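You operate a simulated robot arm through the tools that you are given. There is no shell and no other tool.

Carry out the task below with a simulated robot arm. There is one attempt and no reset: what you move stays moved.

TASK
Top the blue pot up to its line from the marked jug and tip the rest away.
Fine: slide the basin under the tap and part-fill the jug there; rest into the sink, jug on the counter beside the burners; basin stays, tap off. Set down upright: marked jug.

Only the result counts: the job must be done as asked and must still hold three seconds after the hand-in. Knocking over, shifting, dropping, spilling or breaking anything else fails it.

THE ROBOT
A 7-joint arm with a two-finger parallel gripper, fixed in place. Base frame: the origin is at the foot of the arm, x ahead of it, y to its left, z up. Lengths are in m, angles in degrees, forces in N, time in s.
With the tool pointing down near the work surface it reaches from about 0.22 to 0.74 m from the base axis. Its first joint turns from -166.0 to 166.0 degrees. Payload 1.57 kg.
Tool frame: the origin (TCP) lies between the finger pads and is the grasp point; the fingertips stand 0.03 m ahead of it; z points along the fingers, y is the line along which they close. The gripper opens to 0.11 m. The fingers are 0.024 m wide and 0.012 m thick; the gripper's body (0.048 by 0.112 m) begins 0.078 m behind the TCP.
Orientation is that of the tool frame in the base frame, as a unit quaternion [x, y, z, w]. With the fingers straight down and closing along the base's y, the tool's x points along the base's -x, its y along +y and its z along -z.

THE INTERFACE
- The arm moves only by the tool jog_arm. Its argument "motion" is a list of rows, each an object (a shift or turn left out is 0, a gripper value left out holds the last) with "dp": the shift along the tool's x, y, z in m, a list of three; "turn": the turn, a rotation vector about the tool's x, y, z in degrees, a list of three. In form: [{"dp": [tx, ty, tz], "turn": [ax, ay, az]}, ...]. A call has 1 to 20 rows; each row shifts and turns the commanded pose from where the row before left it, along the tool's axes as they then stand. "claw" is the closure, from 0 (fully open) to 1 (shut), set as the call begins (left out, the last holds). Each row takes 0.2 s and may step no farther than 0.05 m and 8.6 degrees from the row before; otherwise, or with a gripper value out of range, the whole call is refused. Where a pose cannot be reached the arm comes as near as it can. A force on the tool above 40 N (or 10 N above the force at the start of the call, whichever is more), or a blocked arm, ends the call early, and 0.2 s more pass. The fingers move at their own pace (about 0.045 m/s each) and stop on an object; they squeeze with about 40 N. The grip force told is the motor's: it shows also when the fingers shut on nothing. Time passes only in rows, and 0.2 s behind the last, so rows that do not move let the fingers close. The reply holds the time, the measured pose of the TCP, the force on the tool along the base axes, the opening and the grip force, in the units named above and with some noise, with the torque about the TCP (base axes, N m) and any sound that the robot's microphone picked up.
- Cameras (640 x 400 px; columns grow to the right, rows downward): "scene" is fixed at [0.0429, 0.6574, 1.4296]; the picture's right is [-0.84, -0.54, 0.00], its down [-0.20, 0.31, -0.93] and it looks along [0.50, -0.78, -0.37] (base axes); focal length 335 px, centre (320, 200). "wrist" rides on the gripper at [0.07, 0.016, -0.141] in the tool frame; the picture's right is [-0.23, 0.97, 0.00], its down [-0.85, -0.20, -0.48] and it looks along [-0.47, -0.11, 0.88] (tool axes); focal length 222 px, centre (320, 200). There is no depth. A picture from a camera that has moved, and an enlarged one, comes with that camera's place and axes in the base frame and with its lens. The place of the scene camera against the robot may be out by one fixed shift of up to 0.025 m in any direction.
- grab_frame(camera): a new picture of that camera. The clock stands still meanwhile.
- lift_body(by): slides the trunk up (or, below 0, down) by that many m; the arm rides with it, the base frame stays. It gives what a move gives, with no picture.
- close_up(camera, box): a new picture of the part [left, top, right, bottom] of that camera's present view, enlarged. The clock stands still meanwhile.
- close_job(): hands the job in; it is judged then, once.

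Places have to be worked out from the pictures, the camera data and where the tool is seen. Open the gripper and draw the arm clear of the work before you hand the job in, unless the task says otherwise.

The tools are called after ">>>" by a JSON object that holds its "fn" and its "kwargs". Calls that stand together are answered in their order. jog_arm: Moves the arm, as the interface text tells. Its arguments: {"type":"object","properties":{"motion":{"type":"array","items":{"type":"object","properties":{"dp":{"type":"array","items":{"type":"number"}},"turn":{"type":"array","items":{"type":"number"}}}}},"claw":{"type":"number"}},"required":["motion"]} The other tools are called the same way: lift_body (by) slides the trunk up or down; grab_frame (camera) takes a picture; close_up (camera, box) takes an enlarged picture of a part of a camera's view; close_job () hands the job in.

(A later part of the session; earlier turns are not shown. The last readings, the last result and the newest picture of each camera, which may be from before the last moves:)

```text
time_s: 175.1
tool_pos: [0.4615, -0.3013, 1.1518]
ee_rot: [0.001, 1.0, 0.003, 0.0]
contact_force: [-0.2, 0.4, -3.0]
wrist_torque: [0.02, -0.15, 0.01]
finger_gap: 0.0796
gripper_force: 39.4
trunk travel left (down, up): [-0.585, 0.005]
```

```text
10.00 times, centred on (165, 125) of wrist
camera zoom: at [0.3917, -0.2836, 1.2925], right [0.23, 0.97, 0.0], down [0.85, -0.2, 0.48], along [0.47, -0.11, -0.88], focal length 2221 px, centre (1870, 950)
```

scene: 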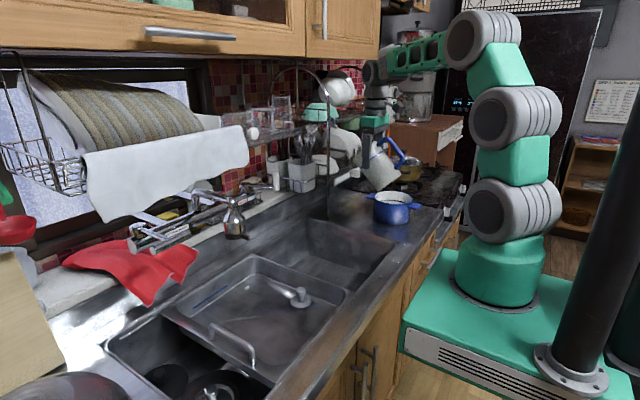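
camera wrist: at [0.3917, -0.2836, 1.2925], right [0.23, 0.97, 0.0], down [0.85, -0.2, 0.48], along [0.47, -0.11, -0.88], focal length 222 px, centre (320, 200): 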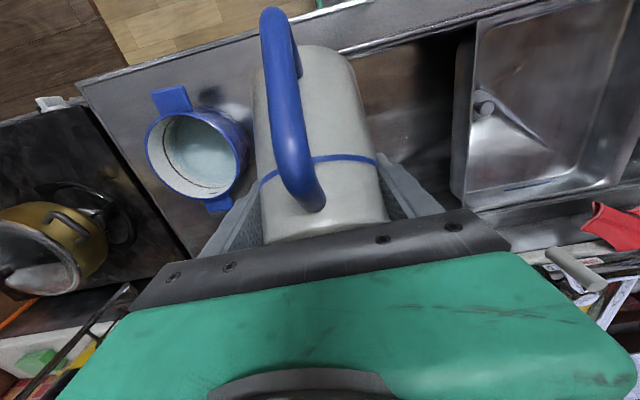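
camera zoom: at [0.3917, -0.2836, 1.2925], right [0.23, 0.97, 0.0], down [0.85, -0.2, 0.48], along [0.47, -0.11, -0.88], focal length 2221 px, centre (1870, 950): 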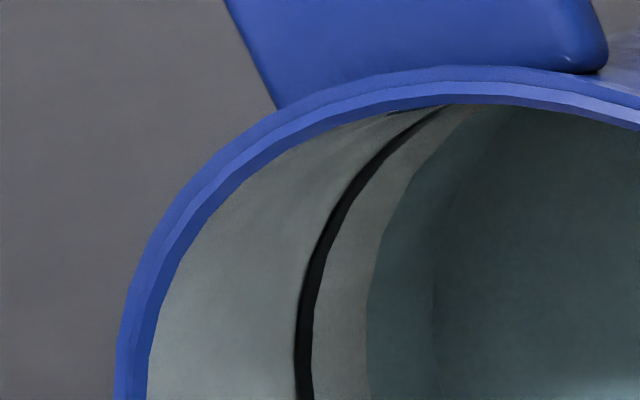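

Line ≈ 0.916 and water ≈ 0.899: the pot is still about 17 mm short, so it has risen only 5–8 mm. I'll take a few force readings at rest to see how much water is left in the jug.

>>> {"fn": "jog_arm", "kwargs": {"motion": [{}]}}

>>> {"fn": "jog_arm", "kwargs": {"motion": [{}]}}

>>> {"fn": "jog_arm", "kwargs": {"motion": [{}]}}

>>> {"fn": "jog_arm", "kwargs": {"motion": [{}]}}

>>> {"fn": "close_up", "kwargs": {"camera": "scene", "box": [345, 115, 445, 215]}}

```text
time_s: 175.5
tool_pos: [0.46, -0.3001, 1.1509]
ee_rot: [0.001, 1.0, 0.002, 0.0]
contact_force: [-0.9, 0.2, -4.7]
wrist_torque: [0.03, -0.15, 0.0]
finger_gap: 0.0798
gripper_force: 39.9
trunk travel left (down, up): [-0.585, 0.005]
```

```text
time_s: 175.9
tool_pos: [0.4621, -0.3004, 1.1513]
ee_rot: [0.001, 1.0, 0.001, 0.001]
contact_force: [0.2, -0.2, -3.9]
wrist_torque: [0.04, -0.14, 0.03]
finger_gap: 0.0798
gripper_force: 39.9
trunk travel left (down, up): [-0.585, 0.005]
```

```text
time_s: 176.3
tool_pos: [0.4615, -0.3007, 1.1509]
ee_rot: [0.001, 1.0, 0.002, 0.001]
contact_force: [-0.2, 0.6, -3.9]
wrist_torque: [0.0, -0.14, -0.02]
finger_gap: 0.0795
gripper_force: 39.6
trunk travel left (down, up): [-0.585, 0.005]
```

```text
time_s: 176.7
tool_pos: [0.4614, -0.3005, 1.1515]
ee_rot: [0.001, 1.0, 0.001, 0.0]
contact_force: [-0.4, -0.1, -3.5]
wrist_torque: [0.02, -0.12, 0.03]
finger_gap: 0.0794
gripper_force: 40.0
trunk travel left (down, up): [-0.585, 0.005]
```

```text
4.00 times, centred on (395, 165) of scene
camera zoom: at [0.0429, 0.6574, 1.4296], right [-0.84, -0.54, 0.0], down [-0.2, 0.31, -0.93], along [0.5, -0.78, -0.37], focal length 1340 px, centre (20, 340)
```

zoom: 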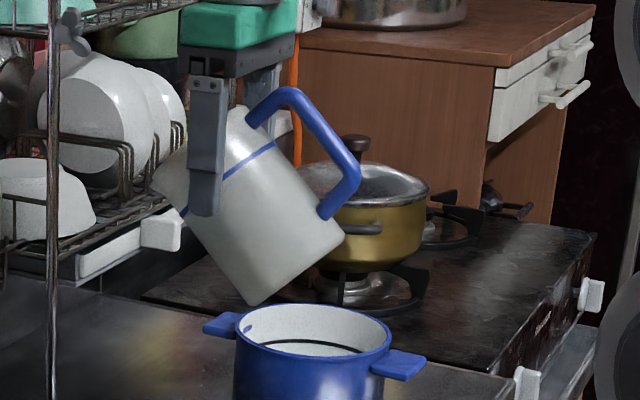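

The jug now weighs about 3.8 N, so roughly 0.1 L is left, while the pot still needs about 0.25 L. I must refill the jug. I'll un-tilt it in stages while lowering the trunk, then take it back to the basin the same way it came out.

>>> {"fn": "jog_arm", "kwargs": {"motion": [{"turn": [0, -4, 0]}, {"turn": [0, -6, 0]}, {"turn": [0, -6, 0]}, {"turn": [0, -4, 0]}, {}]}}

>>> {"fn": "lift_body", "kwargs": {"by": -0.12}}

>>> {"fn": "jog_arm", "kwargs": {"motion": [{"dp": [-0.0034, 0, -0.0094], "turn": [0, -2, 0]}, {"dp": [-0.0068, 0, -0.0188], "turn": [0, -3, 0]}, {"dp": [-0.0075, 0, -0.0185], "turn": [0, -3, 0]}, {"dp": [-0.0085, 0, -0.018], "turn": [0, -3, 0]}, {"dp": [-0.0095, 0, -0.0176], "turn": [0, -3, 0]}, {"dp": [-0.005, 0, -0.0087]}, {}]}}

>>> {"fn": "grab_frame", "kwargs": {"camera": "scene"}}

```text
time_s: 177.9
tool_pos: [0.4618, -0.2996, 1.1502]
ee_rot: [0.002, 0.985, 0.002, 0.174]
contact_force: [1.0, 0.8, -4.4]
wrist_torque: [0.01, -0.09, -0.03]
finger_gap: 0.0795
gripper_force: 39.9
trunk travel left (down, up): [-0.585, 0.005]
```

```text
time_s: 179.4
tool_pos: [0.4628, -0.2998, 1.0314]
ee_rot: [0.001, 0.985, 0.003, 0.175]
contact_force: [-0.2, 0.9, -4.5]
wrist_torque: [0.02, -0.1, 0.0]
finger_gap: 0.0795
gripper_force: 40.0
trunk travel left (down, up): [-0.465, 0.125]
```

```text
time_s: 181.0
tool_pos: [0.4576, -0.3012, 1.1325]
ee_rot: [0.002, 0.956, 0.001, 0.293]
contact_force: [1.0, 0.5, -3.8]
wrist_torque: [-0.02, -0.01, -0.06]
finger_gap: 0.0797
gripper_force: 39.5
trunk travel left (down, up): [-0.465, 0.125]
```

```text
taken
```

scene: 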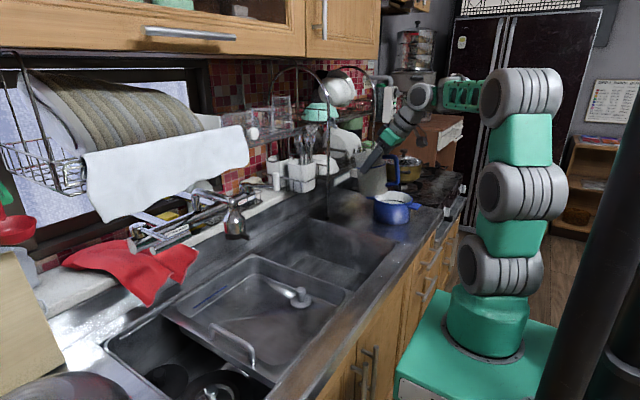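

The jug is nearly upright. I'll carry it out over the sink, finish levelling it, and keep lowering the trunk in steps.

>>> {"fn": "jog_arm", "kwargs": {"motion": [{"dp": [-0.0066, 0.0094, -0.0005]}, {"dp": [-0.0132, 0.0187, -0.001]}, {"dp": [-0.0132, 0.0187, -0.001]}, {"dp": [-0.0132, 0.0187, -0.001]}, {"dp": [-0.0132, 0.0187, -0.001]}, {"dp": [-0.0132, 0.0187, -0.001]}, {"dp": [-0.0132, 0.0187, -0.001]}, {"dp": [-0.0066, 0.0094, -0.0005], "turn": [0, -3, 0]}, {"turn": [0, -4, 0]}, {"turn": [0, -4, 0]}, {}]}}

>>> {"fn": "lift_body", "kwargs": {"by": -0.15}}

>>> {"fn": "jog_arm", "kwargs": {"motion": [{"dp": [-0.007, 0, -0.007]}, {"dp": [-0.0141, 0, -0.0141]}, {"dp": [-0.0141, 0, -0.0141]}, {"dp": [-0.0141, 0, -0.0141]}, {"dp": [-0.0141, 0, -0.0141]}, {"dp": [-0.0141, 0, -0.0141]}, {"dp": [-0.007, 0, -0.007]}, {}]}}

>>> {"fn": "lift_body", "kwargs": {"by": -0.14}}

>>> {"fn": "grab_frame", "kwargs": {"camera": "scene"}}

```text
time_s: 183.4
tool_pos: [0.5296, -0.1694, 1.1887]
ee_rot: [0.002, 0.923, 0.002, 0.384]
contact_force: [-0.3, -0.6, -3.9]
wrist_torque: [-0.03, 0.01, -0.01]
finger_gap: 0.0792
gripper_force: 39.6
trunk travel left (down, up): [-0.465, 0.125]
```

```text
time_s: 185.2
tool_pos: [0.5286, -0.1713, 1.0379]
ee_rot: [0.002, 0.924, 0.001, 0.383]
contact_force: [0.3, 0.0, -3.3]
wrist_torque: [-0.04, -0.04, 0.01]
finger_gap: 0.0794
gripper_force: 40.1
trunk travel left (down, up): [-0.315, 0.275]
```

```text
time_s: 187.0
tool_pos: [0.5291, -0.1698, 1.1572]
ee_rot: [0.001, 0.924, 0.002, 0.383]
contact_force: [0.1, -1.1, -3.5]
wrist_torque: [0.04, 0.0, 0.0]
finger_gap: 0.0796
gripper_force: 39.5
trunk travel left (down, up): [-0.315, 0.275]
```

```text
time_s: 188.6
tool_pos: [0.5292, -0.1695, 1.0167]
ee_rot: [0.002, 0.924, 0.001, 0.383]
contact_force: [0.1, -0.6, -4.3]
wrist_torque: [-0.01, -0.02, 0.01]
finger_gap: 0.0796
gripper_force: 40.3
trunk travel left (down, up): [-0.175, 0.415]
```

```text
taken
```

scene: 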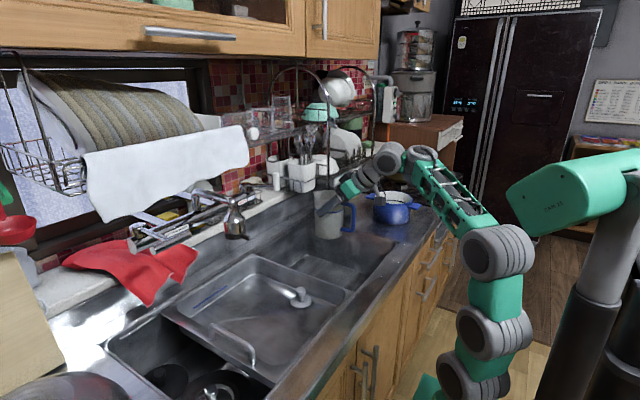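

The trunk is back at -0.35 and the jug is upright. I'll retrace the path to the left, yaw to 31° and come down behind the tap as before.

>>> {"fn": "jog_arm", "kwargs": {"motion": [{"dp": [0.0005, 0.0094, -0.0002]}, {"dp": [0.00106, 0.0188, -0.0004]}, {"dp": [0.00106, 0.0188, -0.0004]}, {"dp": [0.00106, 0.0188, -0.0004]}, {"dp": [0.00106, 0.0188, -0.0004]}, {"dp": [0.00106, 0.0188, -0.0004]}, {"dp": [0.00106, 0.0188, -0.0004]}, {"dp": [0.00106, 0.0188, -0.0004]}, {"dp": [0.00106, 0.0188, -0.0004]}, {"dp": [0.00106, 0.0188, -0.0004]}, {"dp": [0.00106, 0.0188, -0.0004]}, {"dp": [0.00106, 0.0188, -0.0004]}, {"dp": [0.0005, 0.0094, -0.0002]}, {}]}}

>>> {"fn": "jog_arm", "kwargs": {"motion": [{"turn": [-3, 0, -3]}, {"turn": [-3.5, 0, -3.5]}, {"turn": [-3.5, 0, -3.5]}, {"turn": [-3.5, 0, -3.5]}, {"turn": [-3.5, 0, -3.5]}, {"turn": [-3.5, 0, -3.5]}, {"turn": [-1.4, 0, -1.4]}, {}]}}

>>> {"fn": "grab_frame", "kwargs": {"camera": "scene"}}

```text
time_s: 191.6
tool_pos: [0.5182, 0.0558, 1.0129]
ee_rot: [0.0, 0.924, 0.002, 0.383]
contact_force: [0.4, 0.2, -3.6]
wrist_torque: [-0.02, -0.01, -0.03]
finger_gap: 0.0795
gripper_force: 40.1
trunk travel left (down, up): [-0.175, 0.415]
```

```text
time_s: 193.4
tool_pos: [0.5175, 0.0557, 1.0115]
ee_rot: [-0.246, 0.89, 0.103, 0.369]
contact_force: [0.2, -0.1, -3.9]
wrist_torque: [0.03, 0.0, -0.01]
finger_gap: 0.0795
gripper_force: 39.9
trunk travel left (down, up): [-0.175, 0.415]
```

```text
taken
```

scene: 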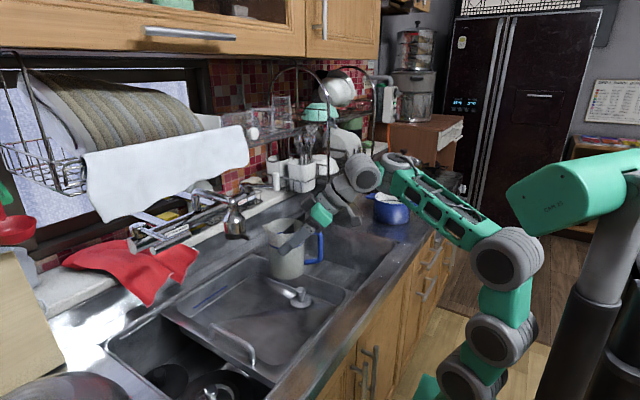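

Now I'll bring it down behind the tap and slide it forward to the original spot under the spout.

>>> {"fn": "jog_arm", "kwargs": {"motion": [{"dp": [0.0026, 0.0046, 0.0062]}, {"dp": [0.0052, 0.0092, 0.0123]}, {"dp": [0.0052, 0.0092, 0.0123]}, {"dp": [0.0052, 0.0092, 0.0123]}, {"dp": [0.0052, 0.0092, 0.0123]}, {"dp": [0.0052, 0.0092, 0.0123]}, {"dp": [0.0026, 0.0046, 0.0062]}, {}, {"dp": [-0.004, 0, 0.004]}, {"dp": [-0.007, 0, 0.007]}, {"dp": [-0.0085, 0, 0.0085]}, {"dp": [-0.0085, 0, 0.0085]}, {"dp": [-0.0085, 0, 0.0085]}, {"dp": [-0.0085, 0, 0.0085]}, {"dp": [-0.007, 0, 0.007]}, {"dp": [-0.0035, 0, 0.0035]}, {}]}}

>>> {"fn": "close_up", "kwargs": {"camera": "scene", "box": [180, 180, 330, 350]}}

```text
time_s: 197.0
tool_pos: [0.5822, 0.1593, 0.9408]
ee_rot: [-0.245, 0.89, 0.103, 0.371]
contact_force: [-0.2, 0.5, -4.3]
wrist_torque: [0.0, 0.0, 0.02]
finger_gap: 0.0797
gripper_force: 40.3
trunk travel left (down, up): [-0.175, 0.415]
```

```text
2.35 times, centred on (255, 265) of scene
camera zoom: at [0.0429, 0.6574, 1.4296], right [-0.84, -0.54, 0.0], down [-0.2, 0.31, -0.93], along [0.5, -0.78, -0.37], focal length 788 px, centre (473, 47)
```

zoom: 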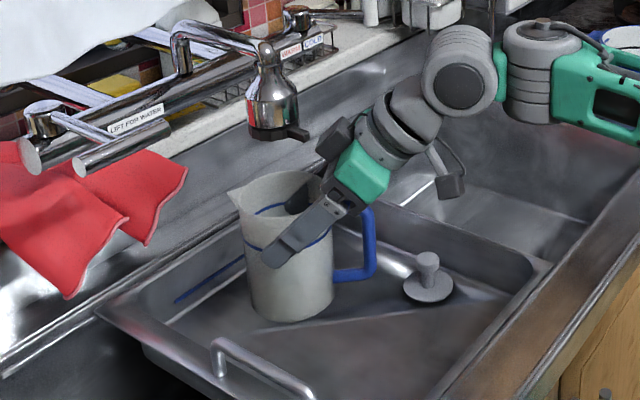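

Right over the original spot. I'll lower it gently onto the basin floor.

>>> {"fn": "jog_arm", "kwargs": {"motion": [{"dp": [0.0048, 0.0051, 0.0092]}, {"dp": [0.0092, 0, 0.0092]}, {"dp": [0.0092, 0, 0.0092]}, {"dp": [0.0064, 0, 0.0064]}, {"dp": [0.0025, 0, 0.0025]}, {"dp": [0.0014, 0, 0.0014]}, {}]}}

```text
time_s: 198.6
tool_pos: [0.5834, 0.1655, 0.888]
ee_rot: [-0.245, 0.89, 0.103, 0.371]
contact_force: [0.0, -0.4, -4.2]
wrist_torque: [0.0, 0.01, 0.0]
finger_gap: 0.0793
gripper_force: 40.0
trunk travel left (down, up): [-0.175, 0.415]
```

Still hanging freely. I'll lower by another 1–3 mm in small steps until the floor takes the weight.

>>> {"fn": "jog_arm", "kwargs": {"motion": [{"dp": [0.0011, 0, 0.0011]}, {}]}}

>>> {"fn": "jog_arm", "kwargs": {"motion": [{"dp": [0.0011, 0, 0.0011]}, {}]}}

```text
time_s: 199.2
tool_pos: [0.5833, 0.1651, 0.8866]
ee_rot: [-0.245, 0.89, 0.104, 0.371]
contact_force: [0.1, 0.7, 0.1]
wrist_torque: [-0.06, -0.02, 0.05]
finger_gap: 0.0795
gripper_force: 39.8
trunk travel left (down, up): [-0.175, 0.415]
```

```text
time_s: 199.8
tool_pos: [0.5815, 0.1652, 0.8865]
ee_rot: [-0.245, 0.889, 0.104, 0.373]
contact_force: [0.0, -2.1, 10.3]
wrist_torque: [-0.45, 0.36, -0.03]
finger_gap: 0.0794
gripper_force: 40.2
trunk travel left (down, up): [-0.175, 0.415]
```

Contact made. I'll relieve the extra 1.5 mm of push, open the fingers and back out along the tool axis.

>>> {"fn": "jog_arm", "kwargs": {"motion": [{"dp": [-0.0011, 0, -0.0011]}, {}]}}

>>> {"fn": "jog_arm", "kwargs": {"motion": [{}, {}, {}], "claw": 0.0}}

>>> {"fn": "jog_arm", "kwargs": {"motion": [{"dp": [0, 0, -0.01]}, {"dp": [0, 0, -0.015]}, {"dp": [0, 0, -0.02]}, {"dp": [0, 0, -0.025]}, {"dp": [0, 0, -0.03]}, {"dp": [0, 0, -0.03]}, {}]}}

>>> {"fn": "grab_frame", "kwargs": {"camera": "scene"}}

>>> {"fn": "grab_frame", "kwargs": {"camera": "wrist"}}

```text
time_s: 200.4
tool_pos: [0.5822, 0.1656, 0.8863]
ee_rot: [-0.245, 0.889, 0.103, 0.372]
contact_force: [4.6, -0.3, 9.4]
wrist_torque: [-0.3, -0.23, 0.1]
finger_gap: 0.0796
gripper_force: 40.1
trunk travel left (down, up): [-0.175, 0.415]
```

```text
time_s: 201.2
tool_pos: [0.5826, 0.1649, 0.8852]
ee_rot: [-0.245, 0.89, 0.103, 0.37]
contact_force: [0.0, 0.4, -0.1]
wrist_torque: [0.0, 0.0, -0.01]
finger_gap: 0.1101
gripper_force: 0.0
trunk travel left (down, up): [-0.175, 0.415]
```

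```text
time_s: 202.8
tool_pos: [0.5029, 0.121, 0.9785]
ee_rot: [-0.245, 0.89, 0.103, 0.371]
contact_force: [-0.3, 0.7, -0.4]
wrist_torque: [0.0, 0.0, 0.0]
finger_gap: 0.11
gripper_force: 0.1
trunk travel left (down, up): [-0.175, 0.415]
```

```text
taken
```

scene: 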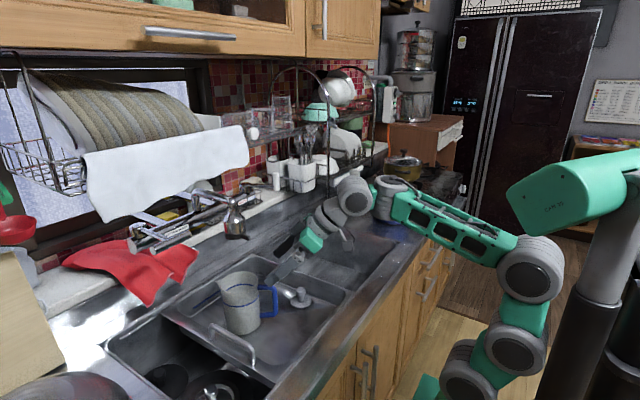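

```text
taken
camera wrist: at [0.3677, 0.0587, 1.0288], right [-0.36, 0.92, 0.16], down [0.33, -0.04, 0.94], along [0.87, 0.39, -0.29], focal length 222 px, centre (320, 200)
```

wrist: 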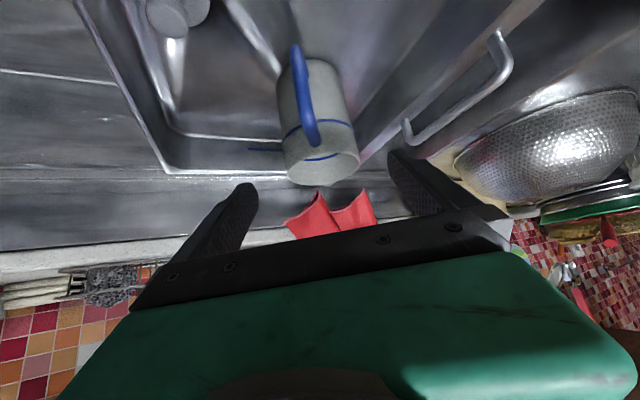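

The jug stands upright back under the spout. I'll raise the trunk to -0.1, straighten the yaw and return to the lever position.

>>> {"fn": "lift_body", "kwargs": {"by": 0.25}}

>>> {"fn": "jog_arm", "kwargs": {"motion": [{"turn": [5.4, 0, 5.4]}, {"turn": [5.4, 0, 5.4]}, {"turn": [5.4, 0, 5.4]}, {"turn": [5.6, 0, 5.6]}, {"dp": [-0.002, 0.034, 0.0025]}, {"dp": [-0.002, 0.034, 0.0025]}, {"dp": [-0.002, 0.034, 0.0025]}, {"dp": [-0.002, 0.034, 0.0025]}, {"dp": [-0.002, 0.034, 0.0025]}, {}], "claw": 0.5}}

>>> {"fn": "jog_arm", "kwargs": {"motion": [{"turn": [0, 0, 8.2]}, {"turn": [0, 0, 8.2]}, {"turn": [0, 0, 8.2]}, {"turn": [0, 0, 8.2]}, {"turn": [0, 0, 8.2]}, {"turn": [0, 0, 8.2]}, {"turn": [0, 0, 8.2]}, {"turn": [0, 0, 8.2]}, {"turn": [0, 0, 8.2]}, {"turn": [0, 0, 8.2]}, {"turn": [0, 0, 8]}, {}]}}

>>> {"fn": "grab_frame", "kwargs": {"camera": "scene"}}

>>> {"fn": "close_up", "kwargs": {"camera": "wrist", "box": [220, 40, 440, 220]}}

```text
time_s: 205.4
tool_pos: [0.5048, 0.1207, 1.2288]
ee_rot: [-0.244, 0.89, 0.103, 0.371]
contact_force: [0.3, -0.2, 0.7]
wrist_torque: [0.02, -0.01, -0.01]
finger_gap: 0.1101
gripper_force: 0.1
trunk travel left (down, up): [-0.425, 0.165]
```

```text
time_s: 207.6
tool_pos: [0.5221, 0.2911, 1.2279]
ee_rot: [0.0, 0.923, 0.002, 0.384]
contact_force: [-0.4, 0.3, -0.3]
wrist_torque: [-0.04, -0.01, -0.01]
finger_gap: 0.055
gripper_force: 0.1
trunk travel left (down, up): [-0.425, 0.165]
```

```text
time_s: 210.2
tool_pos: [0.5207, 0.2923, 1.2279]
ee_rot: [0.654, 0.652, 0.273, 0.27]
contact_force: [0.0, 0.5, 0.2]
wrist_torque: [-0.01, 0.0, -0.01]
finger_gap: 0.055
gripper_force: 0.1
trunk travel left (down, up): [-0.425, 0.165]
```

```text
taken
```

scene: 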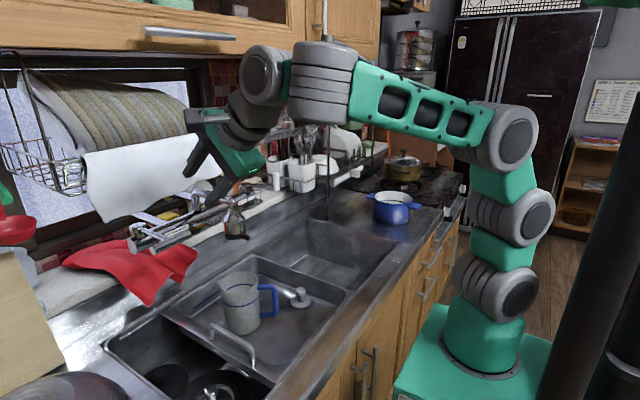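

```text
2.22 times, centred on (330, 130) of wrist
camera zoom: at [0.4315, 0.3606, 1.339], right [0.69, -0.23, 0.69], down [-0.48, -0.86, 0.19], along [0.54, -0.46, -0.7], focal length 494 px, centre (298, 356)
```

zoom: 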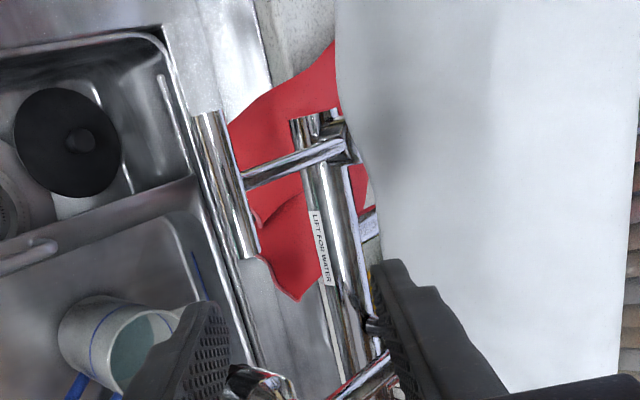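

Pose as before. I'll align with the lever handle and advance, with a check just before the final part.

>>> {"fn": "jog_arm", "kwargs": {"motion": [{"dp": [0.0025, -0.017, 0]}, {"dp": [0, -0.0167, 0]}, {"dp": [0, 0, 0.025]}, {"dp": [0, 0, 0.025]}, {"dp": [0, 0, 0.025]}, {"dp": [0, 0, 0.025]}, {}]}}

>>> {"fn": "close_up", "kwargs": {"camera": "wrist", "box": [220, 40, 440, 220]}}

>>> {"fn": "close_up", "kwargs": {"camera": "scene", "box": [190, 190, 310, 340]}}

```text
time_s: 211.8
tool_pos: [0.5668, 0.2961, 1.1355]
ee_rot: [0.654, 0.652, 0.272, 0.27]
contact_force: [0.8, -0.4, -0.9]
wrist_torque: [-0.01, -0.04, -0.01]
finger_gap: 0.0547
gripper_force: 0.1
trunk travel left (down, up): [-0.425, 0.165]
```

```text
2.22 times, centred on (330, 130) of wrist
camera zoom: at [0.4794, 0.3652, 1.2464], right [0.69, -0.23, 0.69], down [-0.48, -0.86, 0.19], along [0.55, -0.46, -0.7], focal length 494 px, centre (298, 356)
```

zoom: 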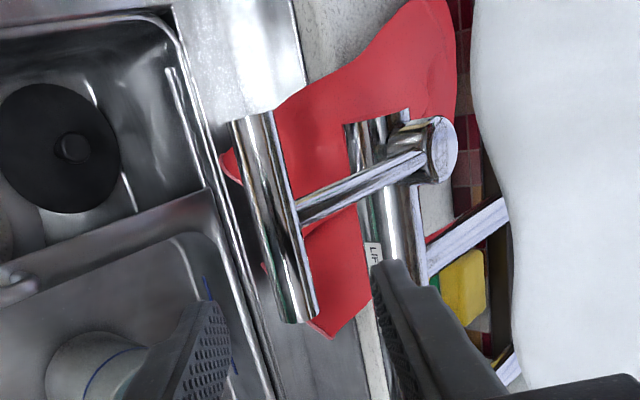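

```text
2.67 times, centred on (250, 265) of scene
camera zoom: at [0.0429, 0.6574, 1.4296], right [-0.84, -0.54, 0.0], down [-0.2, 0.31, -0.93], along [0.5, -0.78, -0.37], focal length 893 px, centre (507, 27)
```

zoom: 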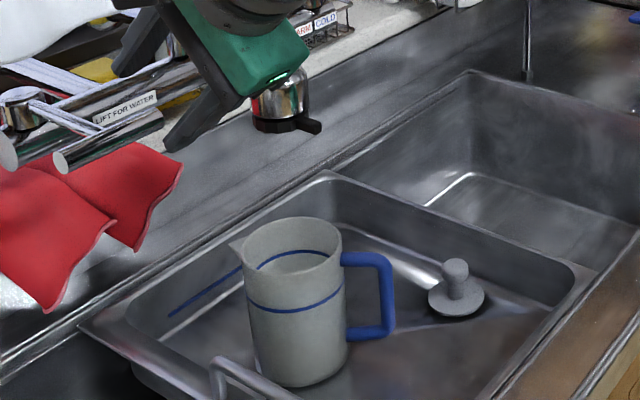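

Jug and tap line up, and the lever handle is centred. I'll advance the last 4.5 cm and grip it.

>>> {"fn": "jog_arm", "kwargs": {"motion": [{"dp": [0, 0, 0.015]}, {"dp": [0, 0, 0.015]}, {"dp": [0, 0, 0.01]}, {"dp": [0, 0, 0.004]}, {}]}}

>>> {"fn": "jog_arm", "kwargs": {"motion": [{}, {}, {}], "claw": 1.0}}

>>> {"fn": "close_up", "kwargs": {"camera": "scene", "box": [190, 190, 310, 340]}}

```text
time_s: 213.0
tool_pos: [0.5984, 0.293, 1.1031]
ee_rot: [0.653, 0.653, 0.272, 0.27]
contact_force: [0.2, 0.0, -0.6]
wrist_torque: [-0.01, 0.01, 0.02]
finger_gap: 0.0551
gripper_force: 0.1
trunk travel left (down, up): [-0.425, 0.165]
```

```text
time_s: 213.8
tool_pos: [0.597, 0.2929, 1.1033]
ee_rot: [0.654, 0.652, 0.272, 0.27]
contact_force: [-5.0, -1.0, -0.9]
wrist_torque: [-0.12, 0.14, -0.04]
finger_gap: 0.0178
gripper_force: 19.7
trunk travel left (down, up): [-0.425, 0.165]
```

```text
2.67 times, centred on (250, 265) of scene
camera zoom: at [0.0429, 0.6574, 1.4296], right [-0.84, -0.54, 0.0], down [-0.2, 0.31, -0.93], along [0.5, -0.78, -0.37], focal length 893 px, centre (507, 27)
```

zoom: 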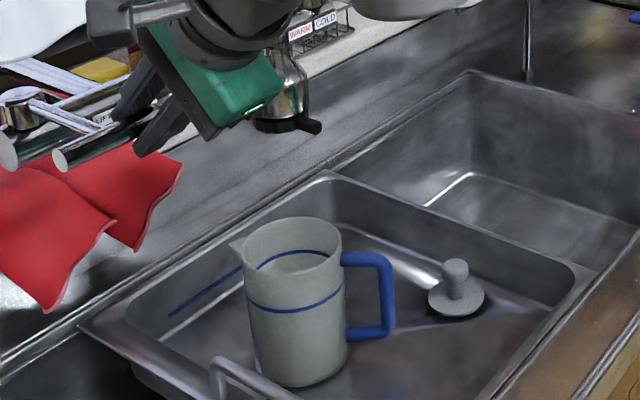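

The handle is gripped with the tap still shut. I'll lift the lever and run water for about 4 s, then check.

>>> {"fn": "jog_arm", "kwargs": {"motion": [{"dp": [0, 0.0078, -0.0064]}, {"dp": [0, 0.0078, -0.0064]}, {}, {}, {}, {}, {}, {}, {}, {}, {}, {}, {}, {}, {}, {}, {}, {}, {}, {}]}}

>>> {"fn": "close_up", "kwargs": {"camera": "scene", "box": [205, 190, 295, 340]}}

>>> {"fn": "close_up", "kwargs": {"camera": "scene", "box": [215, 255, 275, 310]}}

>>> {"fn": "close_up", "kwargs": {"camera": "wrist", "box": [220, 170, 320, 250]}}

```text
time_s: 218.0
tool_pos: [0.5986, 0.2918, 1.1216]
ee_rot: [0.653, 0.653, 0.272, 0.27]
contact_force: [-4.0, -5.2, 0.2]
wrist_torque: [-0.17, 0.06, 0.02]
finger_gap: 0.0173
gripper_force: 32.1
trunk travel left (down, up): [-0.425, 0.165]
```

```text
2.67 times, centred on (250, 265) of scene
camera zoom: at [0.0429, 0.6574, 1.4296], right [-0.84, -0.54, 0.0], down [-0.2, 0.31, -0.93], along [0.5, -0.78, -0.37], focal length 893 px, centre (507, 27)
```

zoom: 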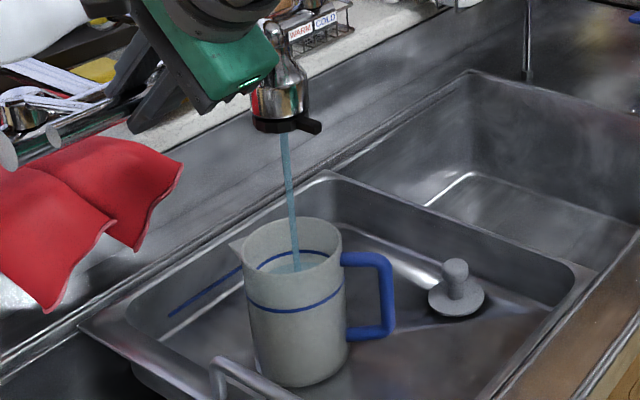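

```text
7.27 times, centred on (245, 282) of scene
camera zoom: at [0.0429, 0.6574, 1.4296], right [-0.84, -0.54, 0.0], down [-0.2, 0.31, -0.93], along [0.5, -0.78, -0.37], focal length 2436 px, centre (866, -400)
```

zoom: 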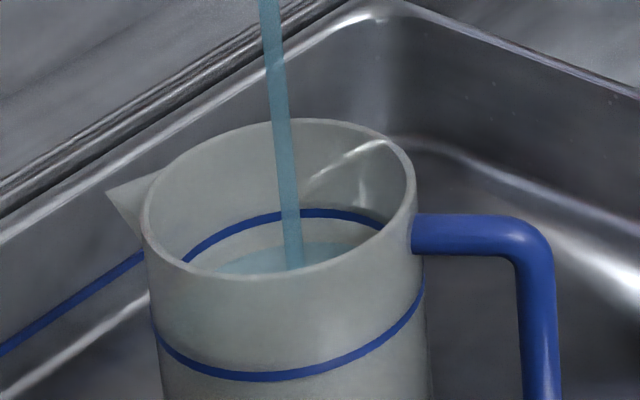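

```text
5.00 times, centred on (270, 210) of wrist
camera zoom: at [0.511, 0.3626, 1.2338], right [0.69, -0.23, 0.69], down [-0.48, -0.86, 0.19], along [0.55, -0.46, -0.7], focal length 1111 px, centre (570, 150)
```

zoom: 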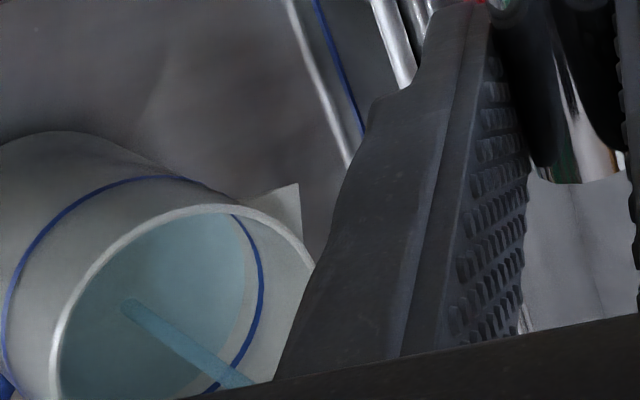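

The level is already within about 14 mm of the line. I'll run about 1 s more and then shut the lever, aiming for a few millimetres above the line.

>>> {"fn": "jog_arm", "kwargs": {"motion": [{}, {}, {}, {}, {}, {"dp": [0, -0.0078, 0.0064]}, {"dp": [0, -0.0078, 0.0064]}, {"dp": [0, -0.0025, 0.0025]}, {}]}}

>>> {"fn": "close_up", "kwargs": {"camera": "scene", "box": [205, 190, 295, 340]}}

>>> {"fn": "close_up", "kwargs": {"camera": "scene", "box": [215, 255, 275, 310]}}

```text
time_s: 220.0
tool_pos: [0.5978, 0.2928, 1.1008]
ee_rot: [0.654, 0.651, 0.275, 0.27]
contact_force: [-0.4, -2.2, 7.6]
wrist_torque: [-0.36, -0.1, -0.17]
finger_gap: 0.017
gripper_force: 32.5
trunk travel left (down, up): [-0.425, 0.165]
```

```text
2.67 times, centred on (250, 265) of scene
camera zoom: at [0.0429, 0.6574, 1.4296], right [-0.84, -0.54, 0.0], down [-0.2, 0.31, -0.93], along [0.5, -0.78, -0.37], focal length 893 px, centre (507, 27)
```

zoom: 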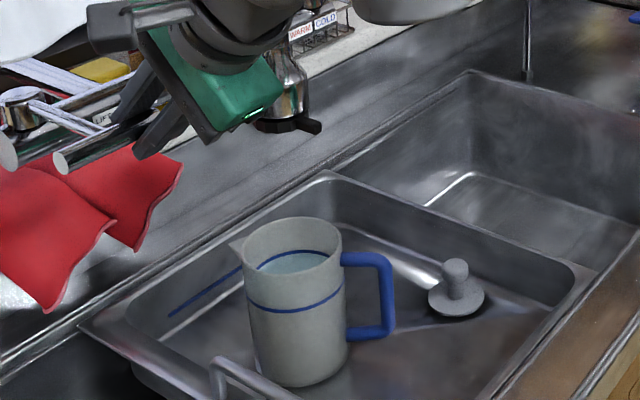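

```text
7.27 times, centred on (245, 282) of scene
camera zoom: at [0.0429, 0.6574, 1.4296], right [-0.84, -0.54, 0.0], down [-0.2, 0.31, -0.93], along [0.5, -0.78, -0.37], focal length 2436 px, centre (866, -400)
```

zoom: 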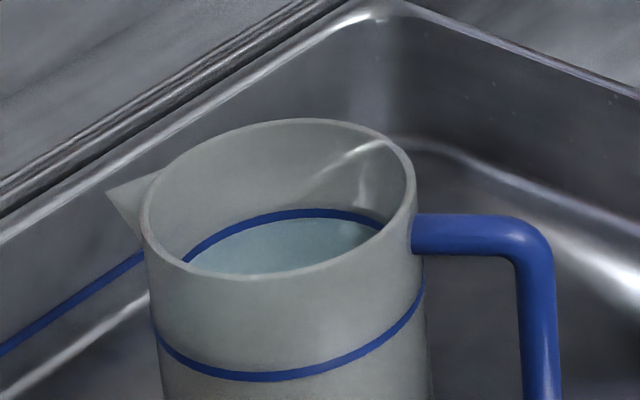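

The tap is shut with the level right at the line, similar to the first fill. I'll give it one more short burst for margin.

>>> {"fn": "jog_arm", "kwargs": {"motion": [{"dp": [0, 0.009, -0.0078]}, {"dp": [0, 0.008, -0.0066]}, {"dp": [0, -0.008, 0.0066]}, {"dp": [0, -0.009, 0.0078]}, {}]}}

>>> {"fn": "close_up", "kwargs": {"camera": "scene", "box": [205, 190, 295, 340]}}

>>> {"fn": "close_up", "kwargs": {"camera": "scene", "box": [215, 255, 275, 310]}}

```text
time_s: 221.2
tool_pos: [0.5981, 0.2927, 1.1002]
ee_rot: [0.653, 0.652, 0.275, 0.27]
contact_force: [3.2, -0.4, 6.6]
wrist_torque: [-0.46, -0.15, -0.24]
finger_gap: 0.0173
gripper_force: 32.3
trunk travel left (down, up): [-0.425, 0.165]
```

```text
2.67 times, centred on (250, 265) of scene
camera zoom: at [0.0429, 0.6574, 1.4296], right [-0.84, -0.54, 0.0], down [-0.2, 0.31, -0.93], along [0.5, -0.78, -0.37], focal length 893 px, centre (507, 27)
```

zoom: 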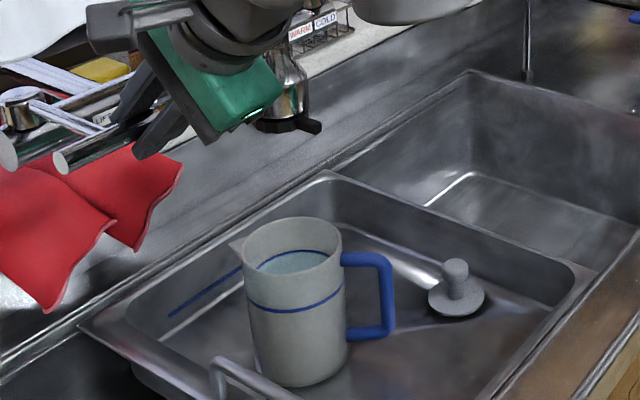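

```text
7.27 times, centred on (245, 282) of scene
camera zoom: at [0.0429, 0.6574, 1.4296], right [-0.84, -0.54, 0.0], down [-0.2, 0.31, -0.93], along [0.5, -0.78, -0.37], focal length 2436 px, centre (866, -400)
```

zoom: 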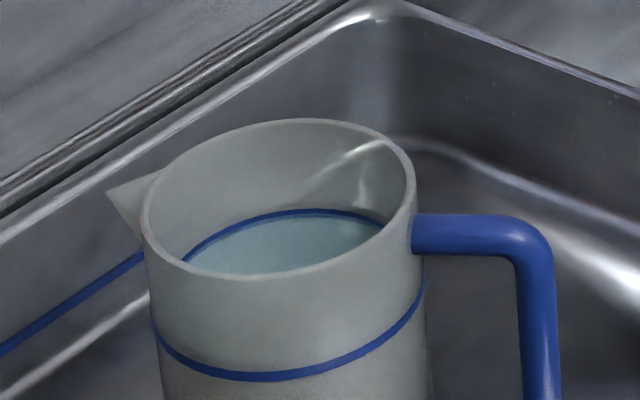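

Now exactly at the line. One more slightly longer burst will give a small reserve.

>>> {"fn": "jog_arm", "kwargs": {"motion": [{"dp": [0, 0.009, -0.0078]}, {"dp": [0, 0.008, -0.0066]}, {}, {"dp": [0, -0.008, 0.0066]}, {"dp": [0, -0.009, 0.0078]}, {}]}}

>>> {"fn": "close_up", "kwargs": {"camera": "scene", "box": [205, 190, 295, 340]}}

>>> {"fn": "close_up", "kwargs": {"camera": "scene", "box": [215, 255, 275, 310]}}

```text
time_s: 222.6
tool_pos: [0.5983, 0.2922, 1.0998]
ee_rot: [0.653, 0.652, 0.275, 0.27]
contact_force: [3.5, -2.3, 8.4]
wrist_torque: [-0.49, -0.14, -0.27]
finger_gap: 0.0173
gripper_force: 32.5
trunk travel left (down, up): [-0.425, 0.165]
```

```text
2.67 times, centred on (250, 265) of scene
camera zoom: at [0.0429, 0.6574, 1.4296], right [-0.84, -0.54, 0.0], down [-0.2, 0.31, -0.93], along [0.5, -0.78, -0.37], focal length 893 px, centre (507, 27)
```

zoom: 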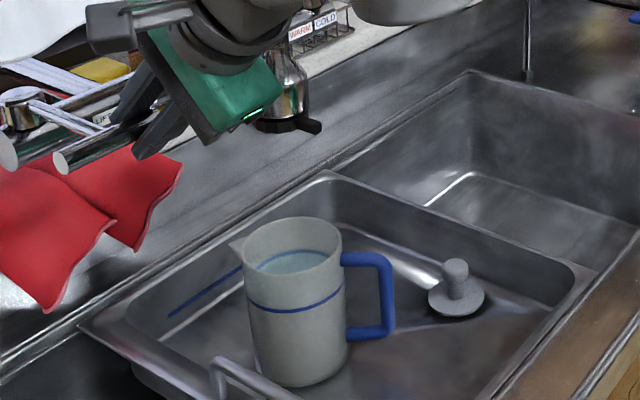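

```text
7.27 times, centred on (245, 282) of scene
camera zoom: at [0.0429, 0.6574, 1.4296], right [-0.84, -0.54, 0.0], down [-0.2, 0.31, -0.93], along [0.5, -0.78, -0.37], focal length 2436 px, centre (866, -400)
```

zoom: 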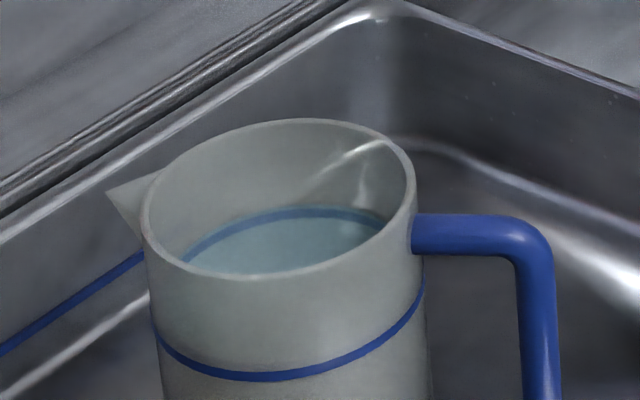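

The level is now a few millimetres above the line and the tap is shut. I'll release the lever and retreat.

>>> {"fn": "jog_arm", "kwargs": {"motion": [{}, {}, {}, {}], "claw": 0.5}}

>>> {"fn": "jog_arm", "kwargs": {"motion": [{"dp": [0, 0, -0.015]}, {"dp": [0, 0, -0.025]}, {"dp": [0, 0, -0.03]}, {"dp": [0, 0, -0.03]}, {"dp": [0, 0.02, -0.025]}, {"dp": [0, 0.01, -0.015]}, {"turn": [0, 0, -8.2]}, {"turn": [0, 0, -8.2]}, {"turn": [0, 0, -8.2]}, {"turn": [0, 0, -8.2]}, {"turn": [0, 0, -8.2]}, {"turn": [0, 0, -8.2]}, {"turn": [0, 0, -8.2]}, {"turn": [0, 0, -8.2]}, {"turn": [0, 0, -8.2]}, {"turn": [0, 0, -8.2]}, {"turn": [0, 0, -8]}, {}]}}

>>> {"fn": "grab_frame", "kwargs": {"camera": "scene"}}

```text
time_s: 223.6
tool_pos: [0.5977, 0.2929, 1.099]
ee_rot: [0.654, 0.652, 0.272, 0.27]
contact_force: [0.3, 0.0, 0.9]
wrist_torque: [-0.01, -0.02, 0.0]
finger_gap: 0.0551
gripper_force: 0.2
trunk travel left (down, up): [-0.425, 0.165]
```

```text
time_s: 227.4
tool_pos: [0.5198, 0.2922, 1.2185]
ee_rot: [0.0, 0.924, 0.002, 0.383]
contact_force: [-0.2, 0.7, -0.1]
wrist_torque: [-0.03, 0.01, 0.01]
finger_gap: 0.0551
gripper_force: 0.0
trunk travel left (down, up): [-0.425, 0.165]
```

```text
taken
```

scene: 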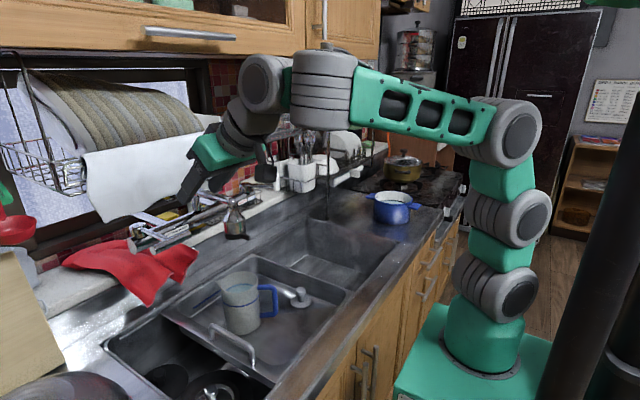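

Now I return to the jug's pre-grasp point with the same yaw, and lower the trunk again.

>>> {"fn": "jog_arm", "kwargs": {"motion": [{"dp": [0.0007, -0.0342, -0.0035]}, {"dp": [0.0007, -0.0342, -0.0035]}, {"dp": [0.0007, -0.0342, -0.0035]}, {"dp": [0.0007, -0.0342, -0.0035]}, {"dp": [0.0007, -0.0342, -0.0035]}, {"turn": [-5.48, 0, -5.48]}, {"turn": [-5.48, 0, -5.48]}, {"turn": [-5.48, 0, -5.48]}, {"turn": [-5.48, 0, -5.48]}, {}], "claw": 0.0}}

>>> {"fn": "lift_body", "kwargs": {"by": -0.25}}

>>> {"fn": "grab_frame", "kwargs": {"camera": "wrist"}}

>>> {"fn": "close_up", "kwargs": {"camera": "scene", "box": [180, 180, 330, 350]}}

```text
time_s: 229.6
tool_pos: [0.505, 0.1211, 1.2274]
ee_rot: [-0.247, 0.89, 0.104, 0.37]
contact_force: [-0.3, 0.2, 0.5]
wrist_torque: [0.0, 0.07, 0.04]
finger_gap: 0.1098
gripper_force: 0.0
trunk travel left (down, up): [-0.425, 0.165]
```

```text
time_s: 232.2
tool_pos: [0.5049, 0.1213, 0.9777]
ee_rot: [-0.246, 0.89, 0.103, 0.37]
contact_force: [-0.2, 0.8, -0.7]
wrist_torque: [0.0, 0.01, -0.01]
finger_gap: 0.1101
gripper_force: 0.1
trunk travel left (down, up): [-0.175, 0.415]
```

```text
taken
camera wrist: at [0.3698, 0.0598, 1.0271], right [-0.36, 0.92, 0.16], down [0.33, -0.04, 0.94], along [0.87, 0.4, -0.29], focal length 222 px, centre (320, 200)
```

wrist: 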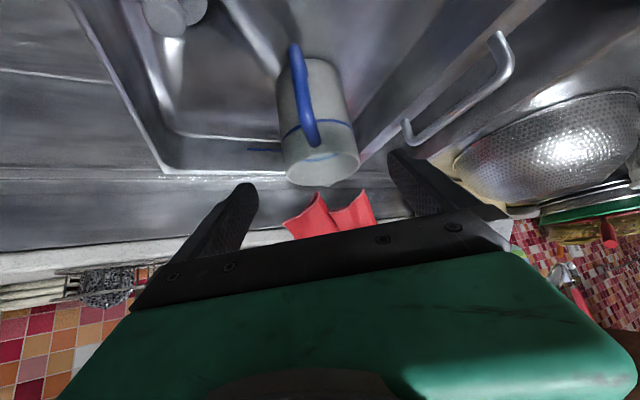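

```text
2.35 times, centred on (255, 265) of scene
camera zoom: at [0.0429, 0.6574, 1.4296], right [-0.84, -0.54, 0.0], down [-0.2, 0.31, -0.93], along [0.5, -0.78, -0.37], focal length 788 px, centre (473, 47)
```

zoom: 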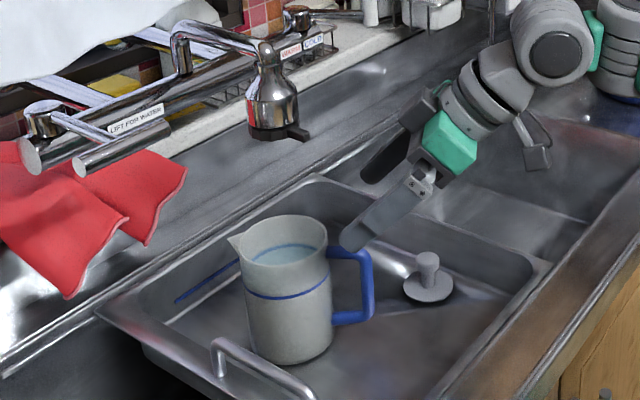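

The tap is dry and the jug is ready. I'll advance along the same line to the previous grip pose.

>>> {"fn": "jog_arm", "kwargs": {"motion": [{"dp": [0, -0.0025, 0.02]}, {"dp": [0, 0, 0.025]}, {"dp": [0, 0, 0.022]}, {"dp": [0, 0, 0.02]}, {"dp": [0, 0, 0.015]}, {"dp": [0, 0, 0.013]}, {"dp": [0, 0, 0.0114]}, {}]}}

>>> {"fn": "grab_frame", "kwargs": {"camera": "wrist"}}

```text
time_s: 234.0
tool_pos: [0.5819, 0.1671, 0.8876]
ee_rot: [-0.246, 0.89, 0.104, 0.37]
contact_force: [-0.2, 0.8, 0.5]
wrist_torque: [0.02, 0.0, -0.05]
finger_gap: 0.1099
gripper_force: 0.1
trunk travel left (down, up): [-0.175, 0.415]
```

```text
taken
camera wrist: at [0.447, 0.105, 0.938], right [-0.36, 0.92, 0.16], down [0.33, -0.04, 0.94], along [0.87, 0.4, -0.29], focal length 222 px, centre (320, 200)
```

wrist: 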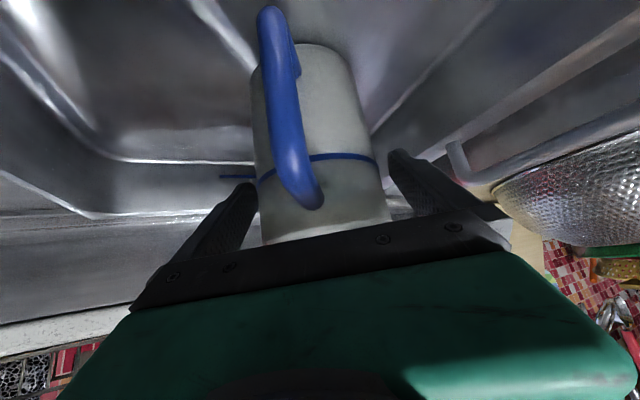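

Well centred this time. I'll close, then lift 1 cm to check.

>>> {"fn": "jog_arm", "kwargs": {"motion": [{}, {}, {}, {}], "claw": 1.0}}

>>> {"fn": "jog_arm", "kwargs": {"motion": [{"dp": [-0.0028, 0, -0.0028]}, {"dp": [-0.0028, 0, -0.0028]}, {"dp": [-0.0028, 0, -0.0028]}, {}]}}

>>> {"fn": "close_up", "kwargs": {"camera": "scene", "box": [180, 180, 330, 350]}}

```text
time_s: 235.0
tool_pos: [0.5825, 0.1656, 0.888]
ee_rot: [-0.246, 0.89, 0.104, 0.37]
contact_force: [2.4, -0.7, 1.3]
wrist_torque: [-0.2, -0.15, -0.01]
finger_gap: 0.0796
gripper_force: 33.4
trunk travel left (down, up): [-0.175, 0.415]
```

```text
time_s: 236.0
tool_pos: [0.5841, 0.1677, 0.8994]
ee_rot: [-0.246, 0.89, 0.104, 0.37]
contact_force: [0.5, 0.1, -6.2]
wrist_torque: [0.01, -0.01, -0.02]
finger_gap: 0.0797
gripper_force: 39.9
trunk travel left (down, up): [-0.175, 0.415]
```

```text
2.35 times, centred on (255, 265) of scene
camera zoom: at [0.0429, 0.6574, 1.4296], right [-0.84, -0.54, 0.0], down [-0.2, 0.31, -0.93], along [0.5, -0.78, -0.37], focal length 788 px, centre (473, 47)
```

zoom: 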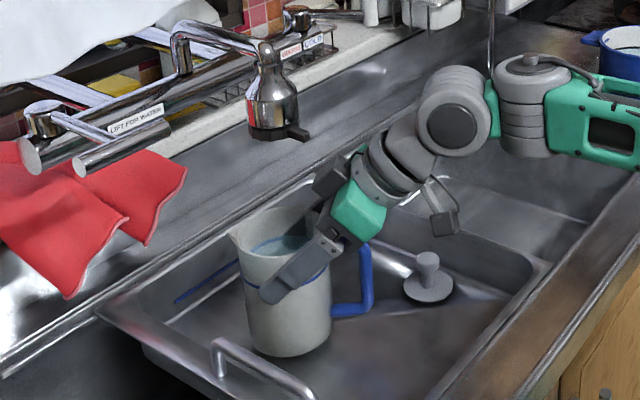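

Lifted cleanly at about 6.2 N. I'll repeat the exit: up, back from under the tap, then out over the basin rim.

>>> {"fn": "jog_arm", "kwargs": {"motion": [{"dp": [-0.005, 0, -0.005]}, {"dp": [-0.007, 0, -0.007]}, {"dp": [-0.007, 0, -0.007]}, {"dp": [-0.007, 0, -0.007]}, {"dp": [0.004, 0, -0.004]}, {"dp": [0.007, 0, -0.007]}, {"dp": [0.0085, 0, -0.0085]}, {"dp": [0.0085, 0, -0.0085]}, {"dp": [0.0085, 0, -0.0085]}, {"dp": [0.0085, 0, -0.0085]}, {"dp": [0.007, 0, -0.007]}, {"dp": [0.003, 0, -0.003]}, {}]}}

>>> {"fn": "jog_arm", "kwargs": {"motion": [{"dp": [-0.003, -0.005, -0.007]}, {"dp": [-0.0049, -0.0086, -0.0121]}, {"dp": [-0.0049, -0.0086, -0.0121]}, {"dp": [-0.0049, -0.0086, -0.0121]}, {"dp": [-0.0049, -0.0086, -0.0121]}, {"dp": [-0.0049, -0.0086, -0.0121]}, {"dp": [-0.003, -0.005, -0.007]}, {"turn": [2, 0, 2]}, {"turn": [3.5, 0, 3.5]}, {"turn": [3.5, 0, 3.5]}, {"turn": [3.5, 0, 3.5]}, {"turn": [3.5, 0, 3.5]}, {"turn": [3.5, 0, 3.5]}, {"turn": [3.5, 0, 3.5]}, {"turn": [3.5, 0, 3.5]}, {"turn": [3.5, 0, 3.5]}, {"turn": [2, 0, 2]}, {}]}}

>>> {"fn": "grab_frame", "kwargs": {"camera": "scene"}}

```text
time_s: 238.8
tool_pos: [0.5179, 0.1259, 0.937]
ee_rot: [-0.246, 0.89, 0.103, 0.37]
contact_force: [0.3, -0.5, -6.7]
wrist_torque: [0.01, -0.04, 0.01]
finger_gap: 0.0796
gripper_force: 39.5
trunk travel left (down, up): [-0.175, 0.415]
```

```text
time_s: 242.6
tool_pos: [0.5185, 0.064, 1.0111]
ee_rot: [0.115, 0.917, -0.045, 0.379]
contact_force: [0.7, -0.2, -7.3]
wrist_torque: [-0.01, -0.01, 0.01]
finger_gap: 0.0795
gripper_force: 40.1
trunk travel left (down, up): [-0.175, 0.415]
```

```text
taken
```

scene: 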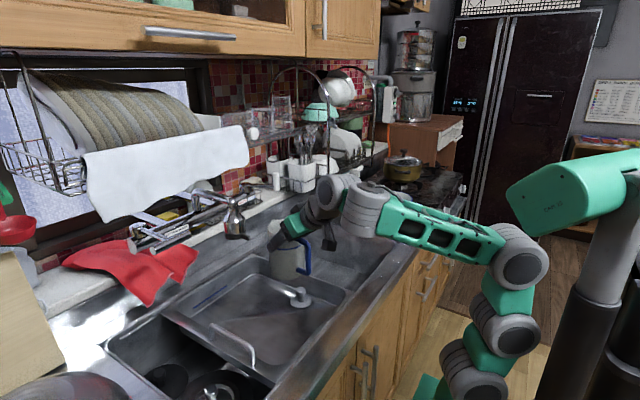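

Steady at about 6.7 N. I'll repeat the carry over the sink, raise the trunk and yaw toward the pot.

>>> {"fn": "jog_arm", "kwargs": {"motion": [{"dp": [-0.0029, -0.0089, 0.0017]}, {"dp": [-0.0057, -0.0178, 0.0034]}, {"dp": [-0.0057, -0.0178, 0.0034]}, {"dp": [-0.0057, -0.0178, 0.0034]}, {"dp": [-0.0057, -0.0178, 0.0034]}, {"dp": [-0.0057, -0.0178, 0.0034]}, {"dp": [-0.0057, -0.0178, 0.0034]}, {"dp": [-0.0057, -0.0178, 0.0034]}, {"dp": [-0.0057, -0.0178, 0.0034]}, {"dp": [-0.0057, -0.0178, 0.0034]}, {"dp": [-0.0057, -0.0178, 0.0034]}, {"dp": [-0.0057, -0.0178, 0.0034]}, {"dp": [-0.0035, -0.0108, 0.002]}, {}]}}

>>> {"fn": "lift_body", "kwargs": {"by": 0.12}}

>>> {"fn": "jog_arm", "kwargs": {"motion": [{"turn": [2, 0, 2]}, {"turn": [3.5, 0, 3.5]}, {"turn": [3.5, 0, 3.5]}, {"turn": [3.5, 0, 3.5]}, {"turn": [3.5, 0, 3.5]}, {"turn": [3.5, 0, 3.5]}, {"turn": [3.5, 0, 3.5]}, {"turn": [1, 0, 1]}, {}]}}

>>> {"fn": "jog_arm", "kwargs": {"motion": [{"dp": [-0.002, -0.0101, 0.0035]}, {"dp": [-0.0039, -0.0202, 0.007]}, {"dp": [-0.0039, -0.0202, 0.007]}, {"dp": [-0.0039, -0.0202, 0.007]}, {"dp": [-0.0039, -0.0202, 0.007]}, {"dp": [-0.0039, -0.0202, 0.007]}, {"dp": [-0.0039, -0.0202, 0.007]}, {"dp": [-0.0039, -0.0202, 0.007]}, {"dp": [-0.0039, -0.0202, 0.007]}, {"dp": [-0.0039, -0.0202, 0.007]}, {"dp": [-0.0039, -0.0202, 0.007]}, {"dp": [-0.0039, -0.0202, 0.007]}, {"dp": [-0.0039, -0.0202, 0.007]}, {"dp": [-0.0039, -0.0202, 0.007]}, {"dp": [-0.002, -0.0101, 0.0035]}, {}]}}

>>> {"fn": "grab_frame", "kwargs": {"camera": "scene"}}

```text
time_s: 245.6
tool_pos: [0.5417, -0.1636, 1.0288]
ee_rot: [0.115, 0.917, -0.045, 0.38]
contact_force: [-0.4, -0.3, -5.7]
wrist_torque: [0.0, -0.03, 0.01]
finger_gap: 0.0793
gripper_force: 39.3
trunk travel left (down, up): [-0.175, 0.415]
```

```text
time_s: 247.1
tool_pos: [0.5427, -0.1636, 1.1479]
ee_rot: [0.115, 0.917, -0.045, 0.38]
contact_force: [0.3, 0.1, -6.7]
wrist_torque: [-0.03, 0.02, 0.0]
finger_gap: 0.0794
gripper_force: 40.0
trunk travel left (down, up): [-0.295, 0.295]
```

```text
time_s: 249.1
tool_pos: [0.5403, -0.1639, 1.1468]
ee_rot: [0.378, 0.843, -0.155, 0.349]
contact_force: [-0.8, 1.3, -6.0]
wrist_torque: [-0.04, -0.02, 0.0]
finger_gap: 0.0796
gripper_force: 40.6
trunk travel left (down, up): [-0.295, 0.295]
```

```text
time_s: 252.5
tool_pos: [0.4007, -0.4329, 1.1164]
ee_rot: [0.377, 0.844, -0.154, 0.349]
contact_force: [0.0, -0.5, -6.3]
wrist_torque: [-0.01, -0.02, -0.03]
finger_gap: 0.0793
gripper_force: 40.4
trunk travel left (down, up): [-0.295, 0.295]
```

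```text
taken
```

scene: 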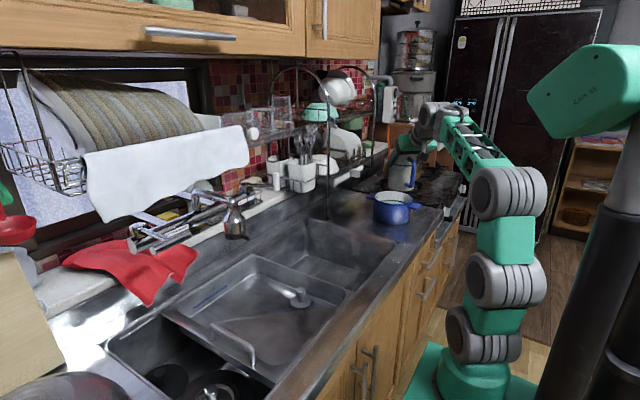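

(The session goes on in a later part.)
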